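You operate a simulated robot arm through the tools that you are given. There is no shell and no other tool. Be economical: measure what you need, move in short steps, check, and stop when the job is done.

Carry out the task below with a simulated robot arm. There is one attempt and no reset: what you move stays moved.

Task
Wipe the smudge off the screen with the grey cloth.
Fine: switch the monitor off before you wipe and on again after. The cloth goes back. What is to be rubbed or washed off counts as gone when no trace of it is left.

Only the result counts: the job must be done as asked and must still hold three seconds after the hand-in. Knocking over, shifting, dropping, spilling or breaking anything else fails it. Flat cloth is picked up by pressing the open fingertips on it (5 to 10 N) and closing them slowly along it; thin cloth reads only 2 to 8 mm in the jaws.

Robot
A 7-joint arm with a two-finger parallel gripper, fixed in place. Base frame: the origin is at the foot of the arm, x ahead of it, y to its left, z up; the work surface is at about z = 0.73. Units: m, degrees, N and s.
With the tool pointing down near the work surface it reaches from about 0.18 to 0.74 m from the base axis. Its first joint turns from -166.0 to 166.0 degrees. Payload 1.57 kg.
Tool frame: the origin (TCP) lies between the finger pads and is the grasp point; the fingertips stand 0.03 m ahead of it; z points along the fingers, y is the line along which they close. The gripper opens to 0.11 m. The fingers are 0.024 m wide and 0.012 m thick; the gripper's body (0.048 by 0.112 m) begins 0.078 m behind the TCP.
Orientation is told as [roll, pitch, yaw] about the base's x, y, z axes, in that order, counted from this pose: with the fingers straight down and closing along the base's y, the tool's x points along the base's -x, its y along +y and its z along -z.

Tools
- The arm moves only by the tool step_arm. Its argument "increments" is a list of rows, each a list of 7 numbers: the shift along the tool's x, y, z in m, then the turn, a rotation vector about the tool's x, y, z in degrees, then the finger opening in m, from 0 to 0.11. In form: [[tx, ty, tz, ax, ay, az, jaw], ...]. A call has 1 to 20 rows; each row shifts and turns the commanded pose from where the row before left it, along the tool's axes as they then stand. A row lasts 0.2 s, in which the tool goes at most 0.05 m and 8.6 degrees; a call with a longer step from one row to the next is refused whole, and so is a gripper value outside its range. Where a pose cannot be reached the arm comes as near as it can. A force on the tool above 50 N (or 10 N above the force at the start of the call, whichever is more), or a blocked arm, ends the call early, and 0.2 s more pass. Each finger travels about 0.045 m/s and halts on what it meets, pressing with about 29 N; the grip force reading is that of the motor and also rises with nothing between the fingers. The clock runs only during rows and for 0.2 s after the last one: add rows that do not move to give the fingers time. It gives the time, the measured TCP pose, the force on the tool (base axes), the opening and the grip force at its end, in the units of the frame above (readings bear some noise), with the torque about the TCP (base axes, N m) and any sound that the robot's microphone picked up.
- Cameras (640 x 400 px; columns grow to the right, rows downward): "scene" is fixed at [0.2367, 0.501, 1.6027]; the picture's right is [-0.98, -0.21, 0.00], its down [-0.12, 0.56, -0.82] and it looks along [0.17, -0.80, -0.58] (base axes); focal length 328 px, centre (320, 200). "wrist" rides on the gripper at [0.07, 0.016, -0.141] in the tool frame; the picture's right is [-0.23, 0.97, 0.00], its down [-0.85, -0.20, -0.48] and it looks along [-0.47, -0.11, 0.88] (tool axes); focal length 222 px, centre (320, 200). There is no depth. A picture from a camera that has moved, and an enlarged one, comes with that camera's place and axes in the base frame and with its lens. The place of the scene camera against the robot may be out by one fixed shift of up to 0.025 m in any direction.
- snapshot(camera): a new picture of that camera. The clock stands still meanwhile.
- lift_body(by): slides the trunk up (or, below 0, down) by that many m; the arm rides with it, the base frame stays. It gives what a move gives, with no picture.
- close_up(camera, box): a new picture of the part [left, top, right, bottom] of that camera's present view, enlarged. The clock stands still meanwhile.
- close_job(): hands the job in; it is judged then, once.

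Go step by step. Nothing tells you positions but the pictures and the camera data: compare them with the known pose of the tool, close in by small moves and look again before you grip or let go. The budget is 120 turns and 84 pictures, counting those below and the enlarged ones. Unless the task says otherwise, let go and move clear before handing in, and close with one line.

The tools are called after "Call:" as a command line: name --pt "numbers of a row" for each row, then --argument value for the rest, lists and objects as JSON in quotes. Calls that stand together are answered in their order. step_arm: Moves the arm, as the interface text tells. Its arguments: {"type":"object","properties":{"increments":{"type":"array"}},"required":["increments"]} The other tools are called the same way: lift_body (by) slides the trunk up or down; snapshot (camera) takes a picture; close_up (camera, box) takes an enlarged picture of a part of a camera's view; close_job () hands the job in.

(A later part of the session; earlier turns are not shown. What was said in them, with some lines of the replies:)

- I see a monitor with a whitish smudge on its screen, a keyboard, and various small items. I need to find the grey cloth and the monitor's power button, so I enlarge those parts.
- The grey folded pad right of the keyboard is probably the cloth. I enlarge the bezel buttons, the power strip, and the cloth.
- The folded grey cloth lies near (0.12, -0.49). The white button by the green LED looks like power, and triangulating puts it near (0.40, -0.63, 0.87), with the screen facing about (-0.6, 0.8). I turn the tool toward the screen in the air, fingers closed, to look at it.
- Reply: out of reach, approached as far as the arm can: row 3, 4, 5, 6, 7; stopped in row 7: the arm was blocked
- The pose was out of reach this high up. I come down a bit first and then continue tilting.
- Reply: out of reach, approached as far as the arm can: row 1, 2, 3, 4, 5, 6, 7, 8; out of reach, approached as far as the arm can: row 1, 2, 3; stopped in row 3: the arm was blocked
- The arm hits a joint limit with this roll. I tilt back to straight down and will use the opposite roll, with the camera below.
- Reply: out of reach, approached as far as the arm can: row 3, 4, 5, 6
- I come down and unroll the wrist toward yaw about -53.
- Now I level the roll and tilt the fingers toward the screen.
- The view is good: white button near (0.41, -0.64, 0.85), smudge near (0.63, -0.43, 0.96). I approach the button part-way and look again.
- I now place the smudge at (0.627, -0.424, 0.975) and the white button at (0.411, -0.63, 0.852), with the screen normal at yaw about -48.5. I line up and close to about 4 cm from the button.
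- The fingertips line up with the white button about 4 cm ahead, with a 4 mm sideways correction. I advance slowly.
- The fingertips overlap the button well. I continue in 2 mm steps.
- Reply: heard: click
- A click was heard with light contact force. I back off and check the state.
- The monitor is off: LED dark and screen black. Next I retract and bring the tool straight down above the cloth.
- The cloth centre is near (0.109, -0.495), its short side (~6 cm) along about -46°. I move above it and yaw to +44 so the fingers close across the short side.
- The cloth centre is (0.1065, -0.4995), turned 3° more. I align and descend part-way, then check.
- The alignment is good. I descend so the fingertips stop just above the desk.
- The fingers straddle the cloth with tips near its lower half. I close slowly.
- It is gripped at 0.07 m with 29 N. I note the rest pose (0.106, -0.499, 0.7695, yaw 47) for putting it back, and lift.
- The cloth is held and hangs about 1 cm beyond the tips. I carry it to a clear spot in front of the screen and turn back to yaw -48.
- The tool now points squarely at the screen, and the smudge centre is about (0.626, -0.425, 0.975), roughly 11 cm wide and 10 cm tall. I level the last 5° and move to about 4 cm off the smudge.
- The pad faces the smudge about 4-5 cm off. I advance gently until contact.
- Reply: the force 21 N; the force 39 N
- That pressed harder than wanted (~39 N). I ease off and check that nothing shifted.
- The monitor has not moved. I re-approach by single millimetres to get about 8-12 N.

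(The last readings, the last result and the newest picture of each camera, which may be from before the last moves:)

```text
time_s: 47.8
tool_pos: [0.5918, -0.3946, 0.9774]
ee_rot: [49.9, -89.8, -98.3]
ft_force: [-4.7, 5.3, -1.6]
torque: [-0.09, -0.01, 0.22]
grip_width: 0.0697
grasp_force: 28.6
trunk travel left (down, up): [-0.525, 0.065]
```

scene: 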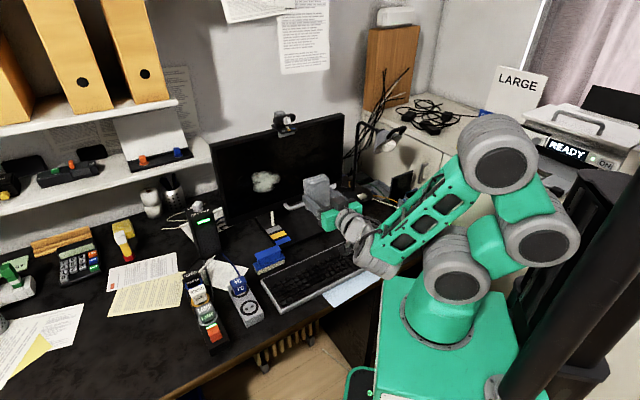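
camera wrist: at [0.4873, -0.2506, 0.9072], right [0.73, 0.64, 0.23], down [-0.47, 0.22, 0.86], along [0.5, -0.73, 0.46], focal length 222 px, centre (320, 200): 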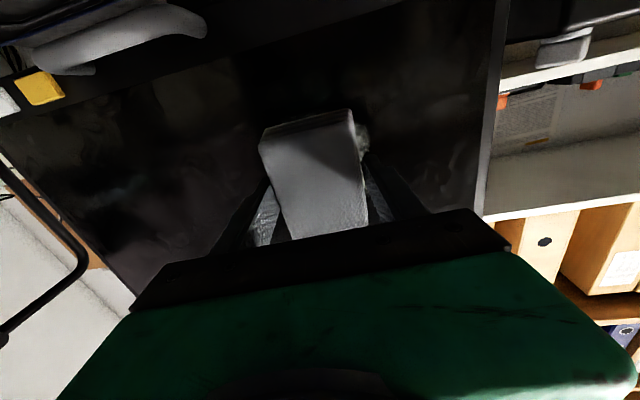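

About 7 N now. I start wiping with short strokes, watching the force.

Call:
step_arm --pt "0 0.008 0.0004 0 0 0 0.04" --pt "0 0.008 0 0 0 0 0.04" --pt "0 0.008 0 0 0 0 0.04" --pt "0 0.008 0 0 0 0 0.04"

```text
time_s: 48.8
tool_pos: [0.6144, -0.3712, 0.9771]
ee_rot: [51.1, -89.6, -99.7]
ft_force: [-25.0, 11.5, -2.1]
torque: [-0.06, 0.03, 0.53]
grip_width: 0.0697
grasp_force: 29.0
trunk travel left (down, up): [-0.525, 0.065]
```

The force rose to 25 N going right, so the screen is turned about 5° more than I assumed. I back off and yaw the tool to match.

Call:
step_arm --pt "0 0 -0.006 0 0 0 0.04" --pt "0 0 0 -4.5 0 0 0.04" --pt "0 0 0 0 0 0 0.04"

Call:
step_arm --pt "0 0 0.002 0 0 0 0.04" --pt "0 0 0 0 0 0 0.04"

Call:
step_arm --pt "0 0 0.001 0 0 0 0.04" --pt "0 0 0 0 0 0 0.04"

```text
time_s: 49.6
tool_pos: [0.6141, -0.3683, 0.9782]
ee_rot: [75.8, -89.6, -119.7]
ft_force: [-0.2, 0.2, -1.3]
torque: [-0.01, 0.01, 0.01]
grip_width: 0.0698
grasp_force: 28.5
trunk travel left (down, up): [-0.525, 0.065]
```

```text
time_s: 50.2
tool_pos: [0.6144, -0.369, 0.9771]
ee_rot: [65.2, -89.7, -109.0]
ft_force: [-2.0, 2.7, 0.3]
torque: [-0.04, -0.04, -0.07]
grip_width: 0.0698
grasp_force: 28.9
trunk travel left (down, up): [-0.525, 0.065]
```

```text
time_s: 50.8
tool_pos: [0.615, -0.37, 0.9771]
ee_rot: [70.0, -89.7, -113.9]
ft_force: [-4.6, 5.7, 1.9]
torque: [-0.11, 0.01, -0.19]
grip_width: 0.0692
grasp_force: 28.4
trunk travel left (down, up): [-0.525, 0.065]
```

About 7 N again. I stroke left.

Call:
step_arm --pt "0 -0.008 0 0 0 0 0.04" --pt "0 -0.008 0 0 0 0 0.04" --pt "0 -0.008 0 0 0 0 0.04" --pt "0 -0.008 0 0 0 0 0.04"

```text
time_s: 51.8
tool_pos: [0.594, -0.3944, 0.9758]
ee_rot: [60.7, -89.7, -104.7]
ft_force: [-7.8, 10.8, -0.5]
torque: [-0.03, -0.09, -0.36]
grip_width: 0.0691
grasp_force: 28.5
trunk travel left (down, up): [-0.525, 0.065]
```

Steady at about 13 N; I carry on left past the smudge edge, then look.

Call:
step_arm --pt "0 -0.009 -0.0006 0 0 0 0.04" --pt "0 -0.009 -0.0003 0 0 0 0.04" --pt "0 -0.009 -0.0003 0 0 0 0.04" --pt "0 -0.009 -0.0003 0 0 0 0.04" --pt "0 -0.009 -0.0003 0 0 0 0.04" --pt "0 -0.009 -0.0003 0 0 0 0.04"

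Call:
close_up --camera "scene" --box '[200, 100, 360, 230]'

Call:
snapshot --camera "wrist"

```text
time_s: 53.2
tool_pos: [0.5544, -0.432, 0.9763]
ee_rot: [72.3, -89.8, -116.2]
ft_force: [0.3, 0.2, -0.9]
torque: [0.04, 0.06, 0.01]
grip_width: 0.0689
grasp_force: 28.7
trunk travel left (down, up): [-0.525, 0.065]
```

```text
3.08 times, centred on (280, 165) of scene
camera zoom: at [0.2367, 0.501, 1.6027], right [-0.98, -0.21, 0.0], down [-0.12, 0.56, -0.82], along [0.17, -0.8, -0.58], focal length 1010 px, centre (443, 308)
```

zoom: 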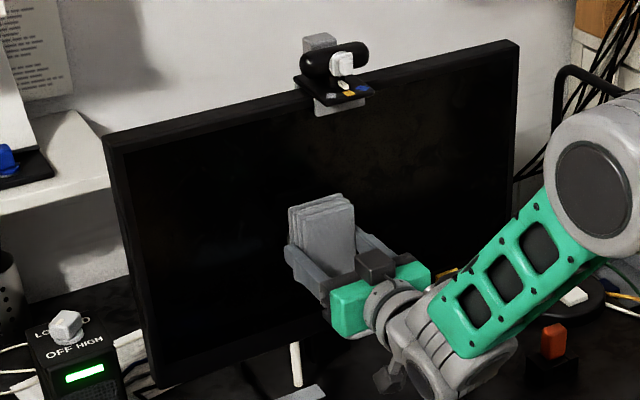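

```text
45 pictures are left
camera wrist: at [0.4635, -0.3225, 0.9076], right [0.68, 0.7, 0.23], down [-0.48, 0.18, 0.85], along [0.56, -0.69, 0.46], focal length 222 px, centre (320, 200)
```

wrist: 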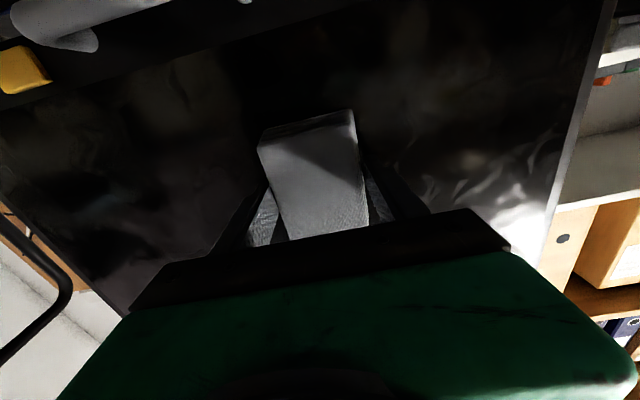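

Most of it looks gone, though contact was lost near the end. I pull straight back to inspect for traces.

Call:
step_arm --pt "0 0 -0.04 0 0 0 0.04" --pt "0 0 -0.04 0 0 0 0.04" --pt "0 -0.04 -0.02 0 0 0 0.04" --pt "0 -0.04 0 0 0 0 0.04" --pt "0 0 0 0 0 0 0.04"

Call:
close_up --camera "scene" --box '[230, 150, 310, 210]'

Call:
close_up --camera "wrist" --box '[280, 0, 520, 150]'

```text
time_s: 54.4
tool_pos: [0.4265, -0.4196, 0.9765]
ee_rot: [63.1, -89.7, -107.1]
ft_force: [0.1, 0.7, -0.4]
torque: [0.01, 0.02, -0.04]
grip_width: 0.069
grasp_force: 29.0
trunk travel left (down, up): [-0.525, 0.065]
```

```text
6.67 times, centred on (270, 180) of scene
camera zoom: at [0.2367, 0.501, 1.6027], right [-0.98, -0.21, 0.0], down [-0.12, 0.56, -0.82], along [0.17, -0.8, -0.58], focal length 2188 px, centre (653, 333)
```

zoom: 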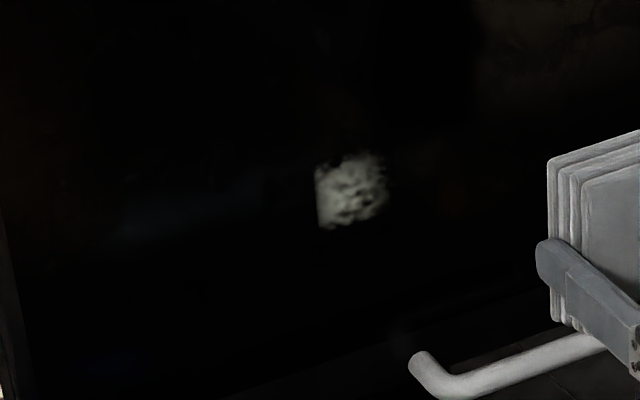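

```text
2.67 times, centred on (400, 75) of wrist
camera zoom: at [0.3359, -0.3092, 0.9074], right [0.68, 0.7, 0.23], down [-0.48, 0.18, 0.86], along [0.56, -0.69, 0.46], focal length 592 px, centre (107, 533)
```

zoom: 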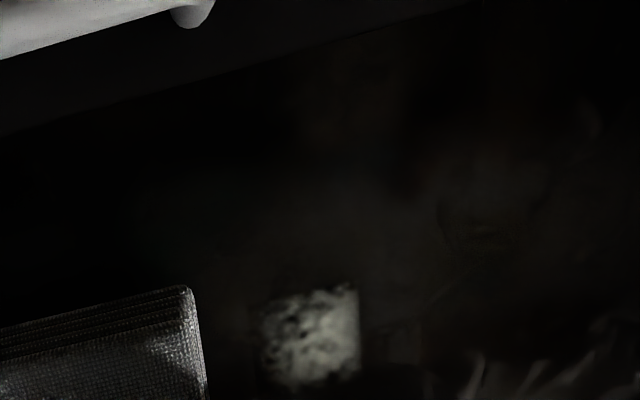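

A small patch remains at about (0.592, -0.445, 0.976). I bring the pad centrally over it and press again.

Call:
step_arm --pt "0 0.032 0.02 0 0 0 0.04" --pt "0 0.032 0.028 0 0 0 0.04" --pt "0 0.032 0.027 0 0 0 0.04" --pt "0 0 0.012 0 0 0 0.04" --pt "0 0 0.002 0 0 0 0.04" --pt "0 0 0 0 0 0 0.04"

Call:
step_arm --pt "0 0 0.001 0 0 0 0.04" --pt "0 0 0.001 0 0 0 0.04" --pt "0 0 0 0 0 0 0.04"

```text
time_s: 55.8
tool_pos: [0.5583, -0.4117, 0.977]
ee_rot: [60.7, -89.7, -104.6]
ft_force: [-0.2, 0.4, -0.5]
torque: [-0.02, 0.02, -0.01]
grip_width: 0.0688
grasp_force: 28.9
trunk travel left (down, up): [-0.525, 0.065]
```

```text
time_s: 56.6
tool_pos: [0.5579, -0.4146, 0.9756]
ee_rot: [61.2, -89.8, -105.1]
ft_force: [-0.4, 0.2, -1.1]
torque: [0.02, -0.01, -0.01]
grip_width: 0.0688
grasp_force: 29.1
trunk travel left (down, up): [-0.525, 0.065]
```

Call:
step_arm --pt "0 0 0.002 0 0 0 0.04" --pt "0 0 0.002 0 0 0 0.04" --pt "0 0 0.001 0 0 0 0.04" --pt "0 0 0.001 0 0 0 0.04" --pt "0 0 0 0 0 0 0.04"

Call:
step_arm --pt "0 0 0.001 0 0 0 0.04" --pt "0 0 0.001 0 0 0 0.04" --pt "0 0 0 0 0 0 0.04"

```text
time_s: 57.8
tool_pos: [0.5626, -0.4189, 0.977]
ee_rot: [61.7, -89.7, -105.7]
ft_force: [-0.4, 0.1, 0.2]
torque: [0.01, 0.0, 0.0]
grip_width: 0.0688
grasp_force: 29.2
trunk travel left (down, up): [-0.525, 0.065]
```

```text
time_s: 58.6
tool_pos: [0.5641, -0.4195, 0.9774]
ee_rot: [61.8, -89.7, -105.8]
ft_force: [-0.2, -0.7, 0.3]
torque: [0.02, 0.0, -0.03]
grip_width: 0.069
grasp_force: 29.4
trunk travel left (down, up): [-0.525, 0.065]
```

Call:
step_arm --pt "0 0 0.001 0 0 0 0.04" --pt "0 0 0.001 0 0 0 0.04" --pt "0 0 0 0 0 0 0.04"

Call:
step_arm --pt "0 0 0.001 0 0 0 0.04" --pt "0 0 0 0 0 0 0.04"

```text
time_s: 59.4
tool_pos: [0.5642, -0.4214, 0.9761]
ee_rot: [60.3, -89.7, -104.2]
ft_force: [-5.0, 3.3, -0.9]
torque: [-0.16, -0.21, -0.27]
grip_width: 0.0688
grasp_force: 28.8
trunk travel left (down, up): [-0.525, 0.065]
```

```text
time_s: 60.0
tool_pos: [0.5664, -0.4205, 0.9768]
ee_rot: [57.9, -89.6, -101.8]
ft_force: [-10.3, 9.3, -1.2]
torque: [-0.33, -0.43, -0.5]
grip_width: 0.0688
grasp_force: 29.4
trunk travel left (down, up): [-0.525, 0.065]
```

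About 14 N but on the pad's upper-left corner, judging by the torque. I trim the tool by 1.5° on both axes and read again.

Call:
step_arm --pt "0 0 0 1.5 1.5 0 0.04" --pt "0 0 0 0 0 0 0.04"

```text
time_s: 60.6
tool_pos: [0.5667, -0.4201, 0.9756]
ee_rot: [9.2, -88.5, -54.7]
ft_force: [-10.7, 12.6, -0.8]
torque: [-0.59, -0.57, 0.43]
grip_width: 0.0689
grasp_force: 28.9
trunk travel left (down, up): [-0.525, 0.065]
```

Call:
step_arm --pt "0 0 0 -0.7 2 0 0.04" --pt "0 0 0 0 0 0 0.04"

```text
time_s: 61.2
tool_pos: [0.5662, -0.4212, 0.9787]
ee_rot: [4.4, -86.3, -49.0]
ft_force: [-11.7, 12.5, -0.1]
torque: [-0.65, -0.57, -0.25]
grip_width: 0.0689
grasp_force: 29.5
trunk travel left (down, up): [-0.525, 0.065]
```

Call:
step_arm --pt "0 0 0 0.3 2.5 0 0.04" --pt "0 0 0 0 0 0 0.04"

```text
time_s: 61.8
tool_pos: [0.5665, -0.4219, 0.9782]
ee_rot: [2.5, -84.0, -47.5]
ft_force: [-10.2, 13.4, 2.9]
torque: [-0.7, -0.64, 0.11]
grip_width: 0.0687
grasp_force: 28.7
trunk travel left (down, up): [-0.525, 0.065]
```

Call:
close_up --camera "scene" --box '[250, 150, 346, 210]'

Call:
close_up --camera "wrist" --box '[200, 60, 440, 210]'

```text
6.67 times, centred on (298, 180) of scene
camera zoom: at [0.2367, 0.501, 1.6027], right [-0.98, -0.21, 0.0], down [-0.12, 0.56, -0.82], along [0.17, -0.8, -0.58], focal length 2188 px, centre (467, 333)
```

zoom: 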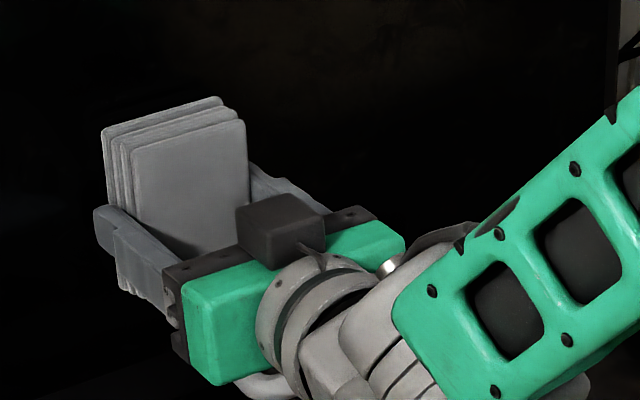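

```text
2.67 times, centred on (320, 135) of wrist
camera zoom: at [0.4731, -0.3057, 0.9239], right [0.7, 0.67, 0.23], down [-0.42, 0.13, 0.9], along [0.57, -0.73, 0.37], focal length 592 px, centre (320, 373)
```

zoom: 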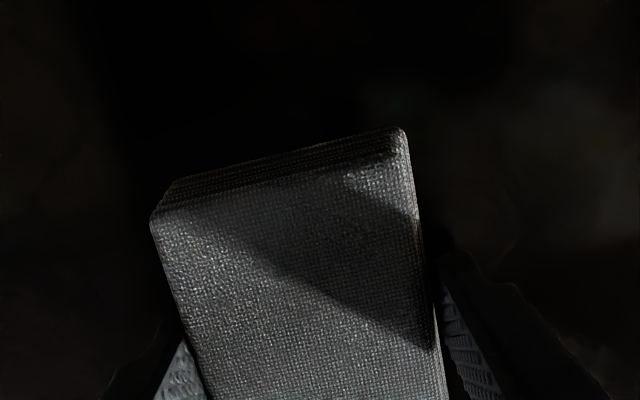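

The pad sits over the remaining patch. I rub left-right and up-down in place under this pressure.

Call:
step_arm --pt "0 0.008 0 0 0 0 0.04" --pt "0 0.008 0 0 0 0 0.04" --pt "0 -0.008 0 0 0 0 0.04" --pt "0 -0.008 0 0 0 0 0.04" --pt "0 -0.008 0 0 0 0 0.04" --pt "0 -0.008 0 0 0 0 0.04" --pt "0 0.008 0 0 0 0 0.04" --pt "0 0.008 0 0 0 0 0.04"

Call:
step_arm --pt "0.008 0 0 0 0 0 0.04" --pt "0.008 0 0 0 0 0 0.04" --pt "0.008 0 0 0 0 0 0.04" --pt "0.008 0 0 0 0 0 0.04"

```text
time_s: 63.6
tool_pos: [0.5668, -0.4226, 0.9778]
ee_rot: [2.3, -83.9, -47.4]
ft_force: [-3.1, 1.6, -0.3]
torque: [-0.1, -0.11, -0.06]
grip_width: 0.0687
grasp_force: 28.5
trunk travel left (down, up): [-0.525, 0.065]
```

```text
time_s: 64.6
tool_pos: [0.5641, -0.4211, 0.9443]
ee_rot: [2.5, -83.8, -47.4]
ft_force: [-0.6, -0.7, -0.5]
torque: [-0.02, 0.0, 0.02]
grip_width: 0.0687
grasp_force: 28.9
trunk travel left (down, up): [-0.525, 0.065]
```

I pull back and inspect again.

Call:
step_arm --pt "0 0 -0.04 0 0 0 0.04" --pt "0 -0.02 -0.04 0 0 0 0.04" --pt "0 -0.04 -0.02 0 0 0 0.04" --pt "0 -0.04 0 0 0 0 0.04" --pt "0 0 0 0 0 0 0.04"

Call:
close_up --camera "scene" --box '[230, 150, 310, 210]'

Call:
close_up --camera "wrist" --box '[280, 0, 520, 150]'

```text
time_s: 65.8
tool_pos: [0.4224, -0.4194, 0.9557]
ee_rot: [2.6, -83.8, -47.7]
ft_force: [-0.5, 0.2, -0.1]
torque: [0.02, 0.03, 0.07]
grip_width: 0.0688
grasp_force: 29.0
trunk travel left (down, up): [-0.525, 0.065]
```

```text
6.67 times, centred on (270, 180) of scene
camera zoom: at [0.2367, 0.501, 1.6027], right [-0.98, -0.21, 0.0], down [-0.12, 0.56, -0.82], along [0.17, -0.8, -0.58], focal length 2188 px, centre (653, 333)
```

zoom: 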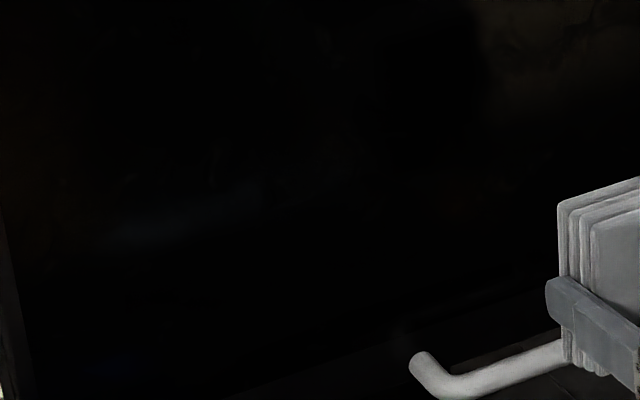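

```text
2.67 times, centred on (400, 75) of wrist
camera zoom: at [0.3293, -0.3036, 0.9007], right [0.71, 0.67, 0.23], down [-0.42, 0.13, 0.9], along [0.57, -0.73, 0.37], focal length 592 px, centre (107, 533)
```

zoom: 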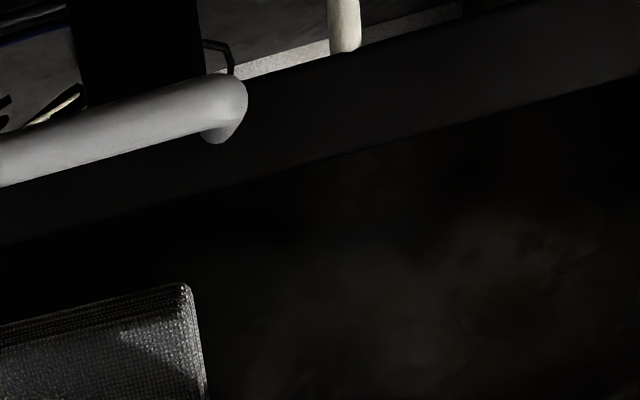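

The patch looks gone. I check the whole smudge area once more from the wrist for faint traces.

Call:
close_up --camera "wrist" --box '[340, 60, 520, 180]'

Call:
close_up --camera "scene" --box '[240, 160, 296, 200]'

```text
3.33 times, centred on (430, 120) of wrist
camera zoom: at [0.3293, -0.3036, 0.9007], right [0.71, 0.67, 0.23], down [-0.42, 0.13, 0.9], along [0.57, -0.73, 0.37], focal length 740 px, centre (-47, 467)
```

zoom: 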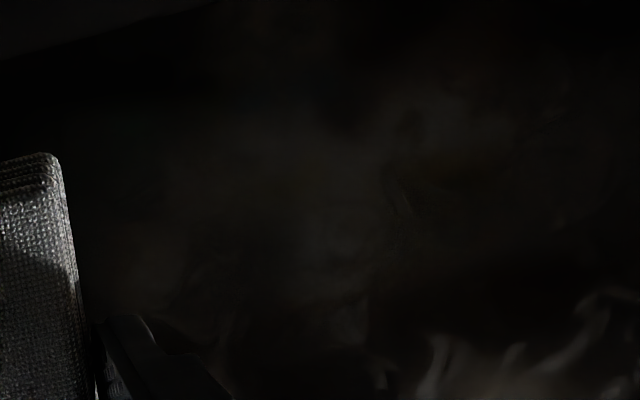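

```text
10.00 times, centred on (268, 180) of scene
camera zoom: at [0.2367, 0.501, 1.6027], right [-0.98, -0.21, 0.0], down [-0.12, 0.56, -0.82], along [0.17, -0.8, -0.58], focal length 3282 px, centre (840, 400)
```

zoom: 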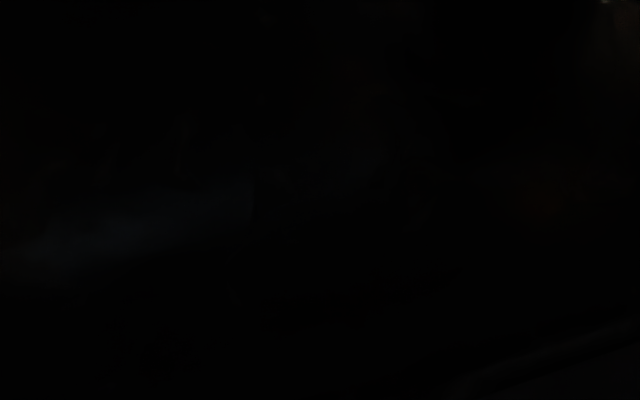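

The view looks clean; the faint bluish band looks like a reflection. I confirm by looking from a different angle.

Call:
step_arm --pt "-0.04 0 -0.02 0 0 0 0.04" --pt "-0.04 0 -0.02 0 0 0 0.04" --pt "-0.04 0 -0.02 0 0 0 0.04" --pt "-0.02 0.04 -0.01 0 0 0 0.04" --pt "0 0.04 0 0 0 0 0.04" --pt "0 0 0 0 0 0 0.04"

Call:
snapshot --camera "wrist"

Call:
close_up --camera "wrist" --box '[320, 20, 480, 120]'

```text
time_s: 67.2
tool_pos: [0.4422, -0.3242, 1.1007]
ee_rot: [2.6, -83.8, -47.7]
ft_force: [-0.6, 0.6, -0.5]
torque: [0.03, -0.02, -0.01]
grip_width: 0.0689
grasp_force: 28.7
trunk travel left (down, up): [-0.525, 0.065]
```

```text
36 pictures are left
camera wrist: at [0.3479, -0.2082, 1.0466], right [0.71, 0.67, 0.23], down [-0.42, 0.13, 0.9], along [0.57, -0.73, 0.37], focal length 222 px, centre (320, 200)
```

wrist: 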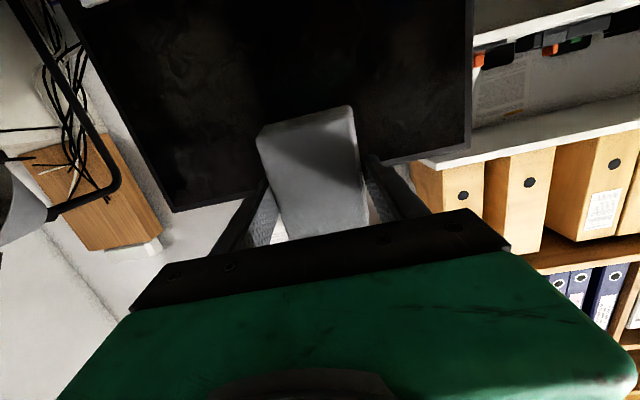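

```text
4.00 times, centred on (400, 70) of wrist
camera zoom: at [0.3479, -0.2082, 1.0466], right [0.71, 0.67, 0.23], down [-0.42, 0.13, 0.9], along [0.57, -0.73, 0.37], focal length 888 px, centre (0, 720)
```

zoom: 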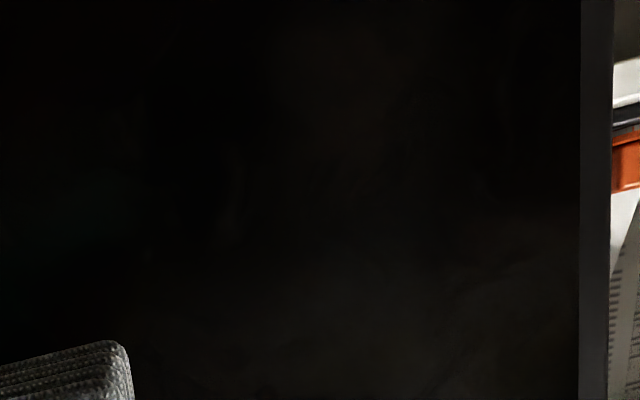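

The smudge is gone without trace. I return the cloth: first tilt back to vertical and turn to yaw 47.

Call:
step_arm --pt "0 0 0 0 8.4 0 0.04" --pt "0 0 0 0 8.4 0 0.04" --pt "0 0 0 0 8.4 0 0.04" --pt "0 0 0 0 8.4 0 0.04" --pt "0 0 0 0 8.4 0 0.04" --pt "0 0 0 0 8.4 0 0.04" --pt "0 0 0 0 8.4 0 0.04" --pt "0 0 0 0 8.4 0 0.04" --pt "0 0 0 0 8.4 0 0.04" --pt "0 0 0 0 8.2 0 0.04"

Call:
step_arm --pt "0 0 0 0 0 -8 0.04" --pt "0 0 0 0 0 -8 0.04" --pt "0 0 0 0 0 -8 0.04" --pt "0 0 0 0 0 -8 0.04" --pt "0 0 0 0 0 -8 0.04" --pt "0 0 0 0 0 -8 0.04" --pt "0 0 0 0 0 -8 0.04" --pt "0 0 0 0 0 -8 0.04" --pt "0 0 0 0 0 -8 0.04" --pt "0 0 0 0 0 -8 0.04" --pt "0 0 0 0 0 -8 0.04" --pt "0 0 0 0 0 0 0.04"

```text
time_s: 69.4
tool_pos: [0.4416, -0.3262, 1.1005]
ee_rot: [0.2, 0.1, -45.1]
ft_force: [-0.2, -0.4, -0.8]
torque: [0.0, 0.03, -0.01]
grip_width: 0.0689
grasp_force: 29.1
trunk travel left (down, up): [-0.525, 0.065]
```

```text
time_s: 72.0
tool_pos: [0.4414, -0.3248, 1.1015]
ee_rot: [0.0, -0.3, 43.1]
ft_force: [0.6, 0.1, -0.1]
torque: [-0.03, 0.01, -0.02]
grip_width: 0.0689
grasp_force: 28.9
trunk travel left (down, up): [-0.525, 0.065]
```

Call:
step_arm --pt "0.0404 0.0113 0.01 0 0 0 0.04" --pt "0.0404 0.0113 0.01 0 0 0 0.04" --pt "0.0404 0.0113 0.015 0 0 0 0.04" --pt "0.0404 0.0113 0.015 0 0 0 0.04" --pt "0.0404 0.0113 0.015 0 0 0 0.04" --pt "0.0404 0.0113 0.015 0 0 0 0.04" --pt "0.0404 0.0113 0.015 0 0 0 0.04" --pt "0.0404 0.0113 0.015 0 0 0 0.04" --pt "0.0404 0.0113 0.015 0 0 0 0.04" --pt "0 0 0.03 0 0 -3.9 0.04" --pt "0 0 0.03 0 0 0 0.04" --pt "0 0 0 0 0 0 0.04"

Call:
close_up --camera "scene" --box '[360, 170, 456, 250]'

Call:
snapshot --camera "wrist"

```text
time_s: 74.6
tool_pos: [0.1064, -0.4993, 0.9132]
ee_rot: [-0.1, -0.2, 46.9]
ft_force: [-0.3, 0.2, -1.0]
torque: [0.05, -0.01, -0.01]
grip_width: 0.0688
grasp_force: 28.8
trunk travel left (down, up): [-0.525, 0.065]
```

```text
5.00 times, centred on (408, 210) of scene
camera zoom: at [0.2367, 0.501, 1.6027], right [-0.98, -0.21, 0.0], down [-0.12, 0.56, -0.82], along [0.17, -0.8, -0.58], focal length 1641 px, centre (-120, 150)
```

zoom: 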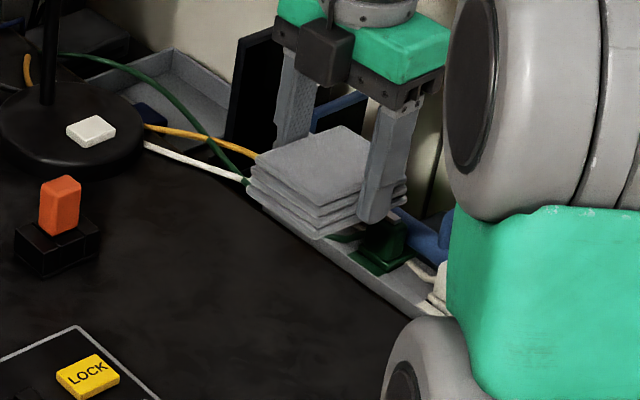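

```text
33 pictures are left
camera wrist: at [0.0454, -0.5402, 1.0548], right [-0.56, 0.83, 0.0], down [0.73, 0.49, 0.48], along [0.4, 0.27, -0.88], focal length 222 px, centre (320, 200)
```

wrist: 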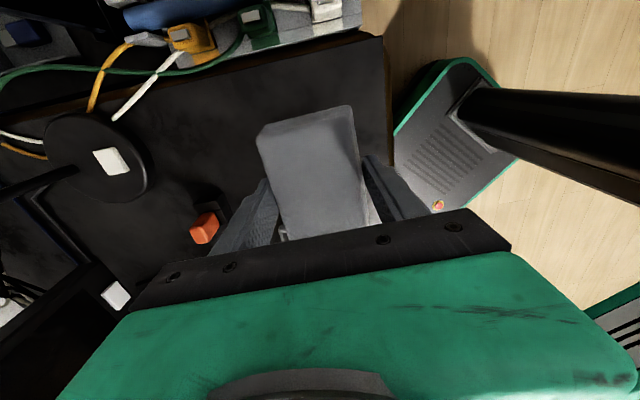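

I lower it over the original spot, slowly at the end.

Call:
step_arm --pt "0 0 0.045 0 0 0 0.04" --pt "0 0 0.045 0 0 0 0.04" --pt "0 0 0.03 0 0 0 0.04" --pt "0 0 0.014 0 0 0 0.04" --pt "0 0 0.002 0 0 0 0.04" --pt "0 0 0 0 0 0 0.04"

Call:
step_arm --pt "0 0 0.002 0 0 0 0.04" --pt "0 0 0.002 0 0 0 0.04" --pt "0 0 0 0 0 0 0.04"

```text
time_s: 76.0
tool_pos: [0.1054, -0.4969, 0.7791]
ee_rot: [-0.1, -0.3, 46.9]
ft_force: [-0.8, 0.9, -0.1]
torque: [0.01, -0.03, -0.02]
grip_width: 0.0691
grasp_force: 28.7
trunk travel left (down, up): [-0.525, 0.065]
```

```text
time_s: 76.8
tool_pos: [0.1059, -0.4995, 0.7746]
ee_rot: [-0.2, -0.3, 46.9]
ft_force: [-0.1, 1.3, -0.1]
torque: [-0.01, -0.02, 0.01]
grip_width: 0.0689
grasp_force: 28.3
trunk travel left (down, up): [-0.525, 0.065]
```

Call:
step_arm --pt "0 0 0.002 0 0 0 0.04" --pt "0 0 0.002 0 0 0 0.04" --pt "0 0 0 0 0 0 0.04"

Call:
step_arm --pt "0 0 0.0015 0 0 0 0.04" --pt "0 0 0.001 0 0 0 0.04" --pt "0 0 0 0 0 0 0.04"

Call:
close_up --camera "scene" --box '[368, 206, 432, 256]'

```text
time_s: 77.6
tool_pos: [0.1069, -0.4985, 0.7715]
ee_rot: [-0.1, -0.2, 46.9]
ft_force: [-1.3, 1.5, 5.9]
torque: [-0.06, 0.37, -0.08]
grip_width: 0.0687
grasp_force: 29.0
trunk travel left (down, up): [-0.525, 0.065]
```

```text
time_s: 78.4
tool_pos: [0.1068, -0.4985, 0.7695]
ee_rot: [-0.1, -0.1, 46.9]
ft_force: [0.8, 4.7, 20.4]
torque: [-0.43, 0.79, -0.16]
grip_width: 0.0692
grasp_force: 28.4
trunk travel left (down, up): [-0.525, 0.065]
```

```text
8.00 times, centred on (400, 231) of scene
camera zoom: at [0.2367, 0.501, 1.6027], right [-0.98, -0.21, 0.0], down [-0.12, 0.56, -0.82], along [0.17, -0.8, -0.58], focal length 2625 px, centre (-320, -48)
```

zoom: 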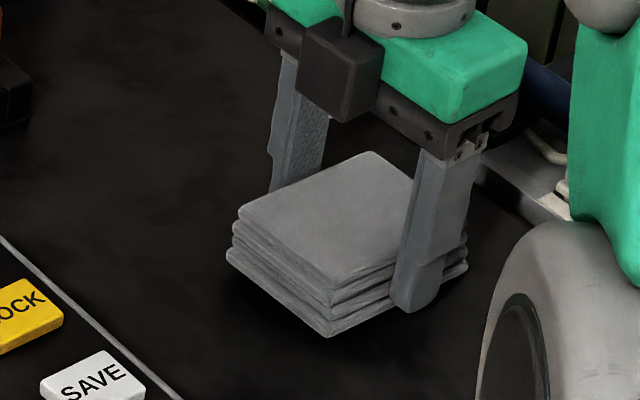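

The cloth touches down with one end still 3–4 mm up. I ease the pressure and release slowly so it settles.

Call:
step_arm --pt "0 0 -0.001 0 0 0 0.06" --pt "0 0 0 0 0 0 0.068" --pt "0 0 0 0 0 0 0.072" --pt "0 0 0 0 0 0 0.08" --pt "0 0 0 0 0 0 0.09" --pt "0 0 0 0 0 0 0.1" --pt "0 0 0 0 0 0 0.11" --pt "0 0 0 0 0 0 0.11"

Call:
step_arm --pt "0 0 -0.02 0 0 0 0.11" --pt "0 0 -0.04 0 0 0 0.11" --pt "0 0 -0.045 0 0 0 0.11" --pt "0 0 -0.045 0 0 0 0.11" --pt "0 0 -0.045 0 0 0 0.11" --pt "0 0 0 0 0 0 0.11"

Call:
close_up --camera "scene" --box '[376, 206, 440, 256]'

Call:
snapshot --camera "wrist"

```text
time_s: 80.2
tool_pos: [0.1067, -0.4981, 0.7691]
ee_rot: [0.0, -0.2, 46.9]
ft_force: [0.3, -0.4, 0.5]
torque: [0.01, -0.04, 0.02]
grip_width: 0.11
grasp_force: 0.1
trunk travel left (down, up): [-0.525, 0.065]
```

```text
time_s: 81.6
tool_pos: [0.1048, -0.4971, 0.965]
ee_rot: [-0.1, -0.3, 46.9]
ft_force: [0.4, -0.4, 0.3]
torque: [0.01, 0.01, 0.01]
grip_width: 0.1102
grasp_force: 0.0
trunk travel left (down, up): [-0.525, 0.065]
```

```text
8.00 times, centred on (408, 231) of scene
camera zoom: at [0.2367, 0.501, 1.6027], right [-0.98, -0.21, 0.0], down [-0.12, 0.56, -0.82], along [0.17, -0.8, -0.58], focal length 2625 px, centre (-384, -48)
```

zoom: 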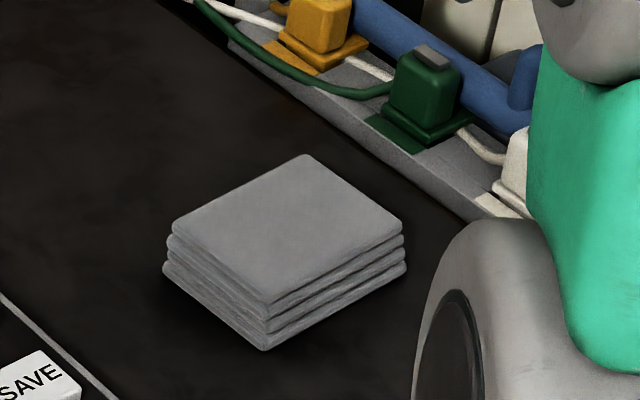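

```text
30 pictures are left
camera wrist: at [0.0439, -0.5381, 1.1062], right [-0.56, 0.83, 0.0], down [0.73, 0.49, 0.48], along [0.4, 0.27, -0.88], focal length 222 px, centre (320, 200)
```

wrist: 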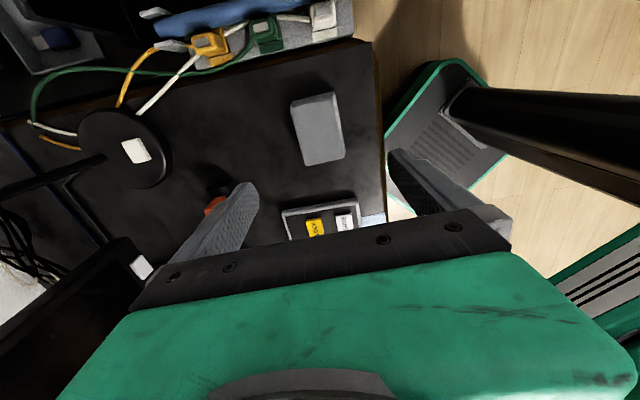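

The cloth is back in place. I close the fingers and return to the button pose the same way.

Call:
step_arm --pt "-0.034 -0.027 -0.0193 0 0 0 0.08" --pt "-0.034 -0.027 -0.0193 0 0 0 0.06" --pt "-0.034 -0.027 -0.0193 0 0 0 0.04" --pt "-0.034 -0.027 -0.0193 0 0 0 0.02" --pt "0 0 0 0 0 8 0" --pt "0 0 0 0 0 8 0" --pt "0 0 0 0 0 8 0" --pt "0 0 0 0 0 8 0" --pt "0 0 0 0 0 8 0" --pt "0 0 0 0 0 8 0" --pt "0 0 0 0 0 8 0" --pt "0 0 0 0 0 8 0" --pt "0 0 0 0 0 8 0" --pt "0 0 0 0 0 8 0" --pt "0 0 0 0 0 8 0" --pt "0 0 0 0 0 7 0" --pt "0 0 0 0 0 0 0"

Call:
step_arm --pt "0 0 0 0 -8.5 0 0" --pt "0 0 0 0 -8.5 0 0" --pt "0 0 0 0 -8.5 0 0" --pt "0 0 0 0 -8.5 0 0" --pt "0 0 0 0 -8.5 0 0" --pt "0 0 0 0 -8.5 0 0" --pt "0 0 0 0 -8.5 0 0" --pt "0 0 0 0 -8.5 0 0" --pt "0 0 0 0 -4.7 0 0" --pt "0 0 0 0 0 0 0"

```text
time_s: 85.2
tool_pos: [0.2772, -0.4735, 1.0431]
ee_rot: [0.3, 0.0, -48.2]
ft_force: [-0.8, 0.3, 0.1]
torque: [-0.02, -0.03, 0.0]
grip_width: 0.0
grasp_force: 21.1
trunk travel left (down, up): [-0.525, 0.065]
```

```text
time_s: 87.4
tool_pos: [0.2776, -0.4725, 1.0423]
ee_rot: [0.9, -72.8, -49.0]
ft_force: [0.0, -0.3, 0.4]
torque: [-0.02, -0.03, 0.01]
grip_width: 0.0
grasp_force: 21.4
trunk travel left (down, up): [-0.525, 0.065]
```

Call:
step_arm --pt "0.04 0.001 0.015 0 0 0 0" --pt "0.04 0.001 0.015 0 0 0 0" --pt "0.039 0.001 0.015 0 0 0 0" --pt "0 0 0.041 0 0 0 0" --pt "0 0 0.041 0 0 0 0" --pt "0 0 0.041 0 0 0 0" --pt "0 0 0 0 0 0 0"

Call:
close_up --camera "wrist" --box '[240, 110, 400, 210]'

```text
time_s: 89.0
tool_pos: [0.3634, -0.5639, 0.8771]
ee_rot: [0.9, -72.6, -48.9]
ft_force: [0.8, -0.9, -0.1]
torque: [0.05, 0.02, 0.01]
grip_width: 0.0
grasp_force: 21.5
trunk travel left (down, up): [-0.525, 0.065]
```

```text
4.00 times, centred on (320, 160) of wrist
camera zoom: at [0.2706, -0.4384, 0.853], right [0.77, 0.6, 0.22], down [-0.29, 0.02, 0.96], along [0.57, -0.8, 0.18], focal length 888 px, centre (320, 360)
```

zoom: 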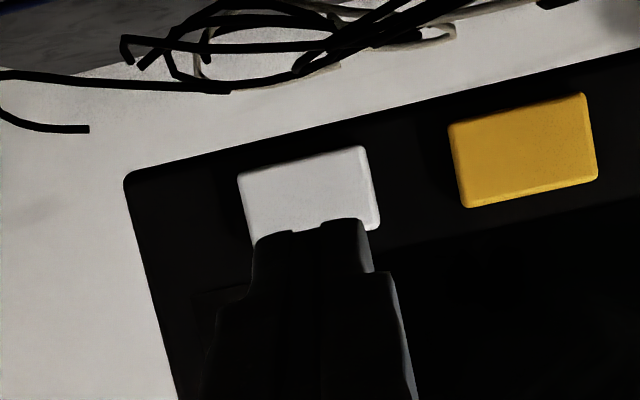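

Aligned as before, about 4 cm off. I press again in small steps.

Call:
step_arm --pt "0.001 -0.001 0.02 0 0 0 0" --pt "0 0 0.015 0 0 0 0" --pt "0 0 0.005 0 0 0 0" --pt "0 0 0.003 0 0 0 0" --pt "0 0 0.002 0 0 0 0" --pt "0 0 0.002 0 0 0 0"

```text
time_s: 90.4
tool_pos: [0.3919, -0.5976, 0.8647]
ee_rot: [0.9, -72.8, -49.0]
ft_force: [-0.2, 0.9, 0.7]
torque: [-0.03, -0.02, 0.03]
grip_width: 0.0
grasp_force: 21.3
trunk travel left (down, up): [-0.525, 0.065]
heard: click
```

Click heard. I back off and check the screen.

Call:
step_arm --pt "0 0 -0.02 0 0 0 0" --pt "0 0 -0.03 0 0 0 0" --pt "0 0 -0.04 0 0 0 0" --pt "0 0 -0.04 0 0 0 0" --pt "-0.04 0 -0.02 0 0 0 0" --pt "-0.04 0 -0.02 0 0 0 0" --pt "0 0 0 0 0 0 0"

Call:
close_up --camera "scene" --box '[200, 100, 360, 200]'

Call:
close_up --camera "scene" --box '[230, 155, 310, 205]'

Call:
snapshot --camera "scene"

```text
time_s: 92.0
tool_pos: [0.3022, -0.4949, 0.9937]
ee_rot: [1.0, -72.7, -49.0]
ft_force: [0.5, 0.6, 0.3]
torque: [0.01, -0.01, 0.03]
grip_width: 0.0001
grasp_force: 20.9
trunk travel left (down, up): [-0.525, 0.065]
```

```text
4.00 times, centred on (280, 150) of scene
camera zoom: at [0.2367, 0.501, 1.6027], right [-0.98, -0.21, 0.0], down [-0.12, 0.56, -0.82], along [0.17, -0.8, -0.58], focal length 1313 px, centre (480, 400)
```

zoom: 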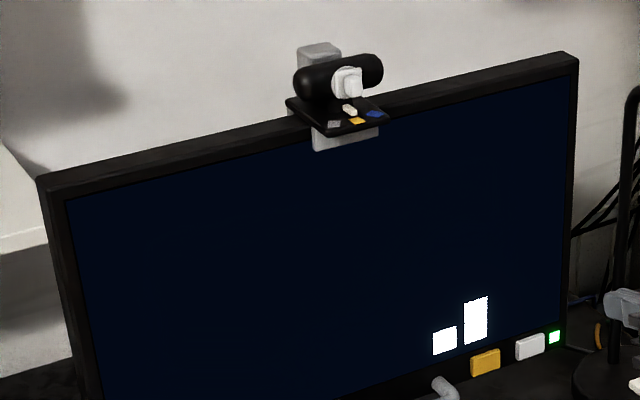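

```text
8.00 times, centred on (270, 180) of scene
camera zoom: at [0.2367, 0.501, 1.6027], right [-0.98, -0.21, 0.0], down [-0.12, 0.56, -0.82], along [0.17, -0.8, -0.58], focal length 2625 px, centre (720, 360)
```

zoom: 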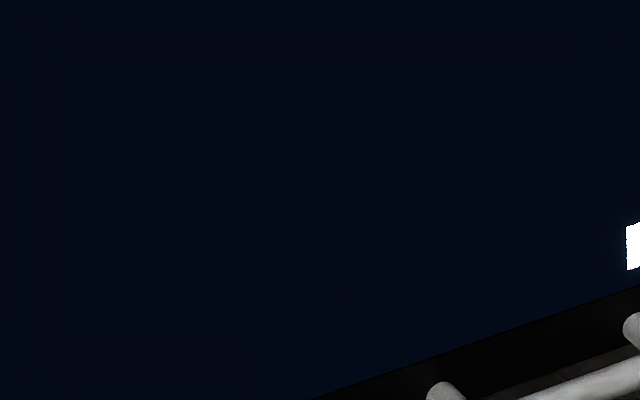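

```text
26 pictures are left
```

scene: 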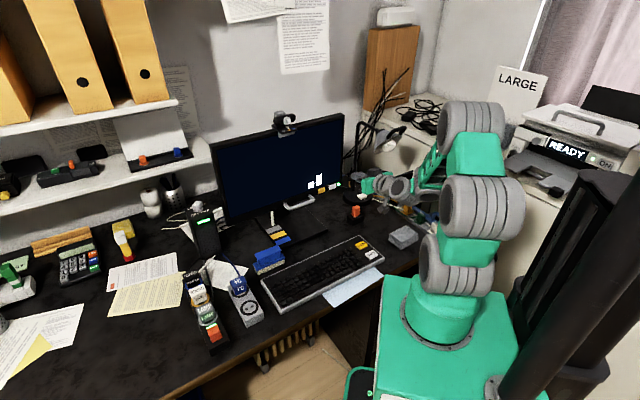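

The monitor is on again with the green LED lit, the screen shows no trace of the smudge, the cloth is back, nothing else has moved, and the arm is clear.

Call:
close_job

```text
The job is handed in.
```

I switched the monitor off, wiped the smudge off completely with the grey cloth, put the cloth back within about 4 mm of its original spot, and switched the monitor on again.
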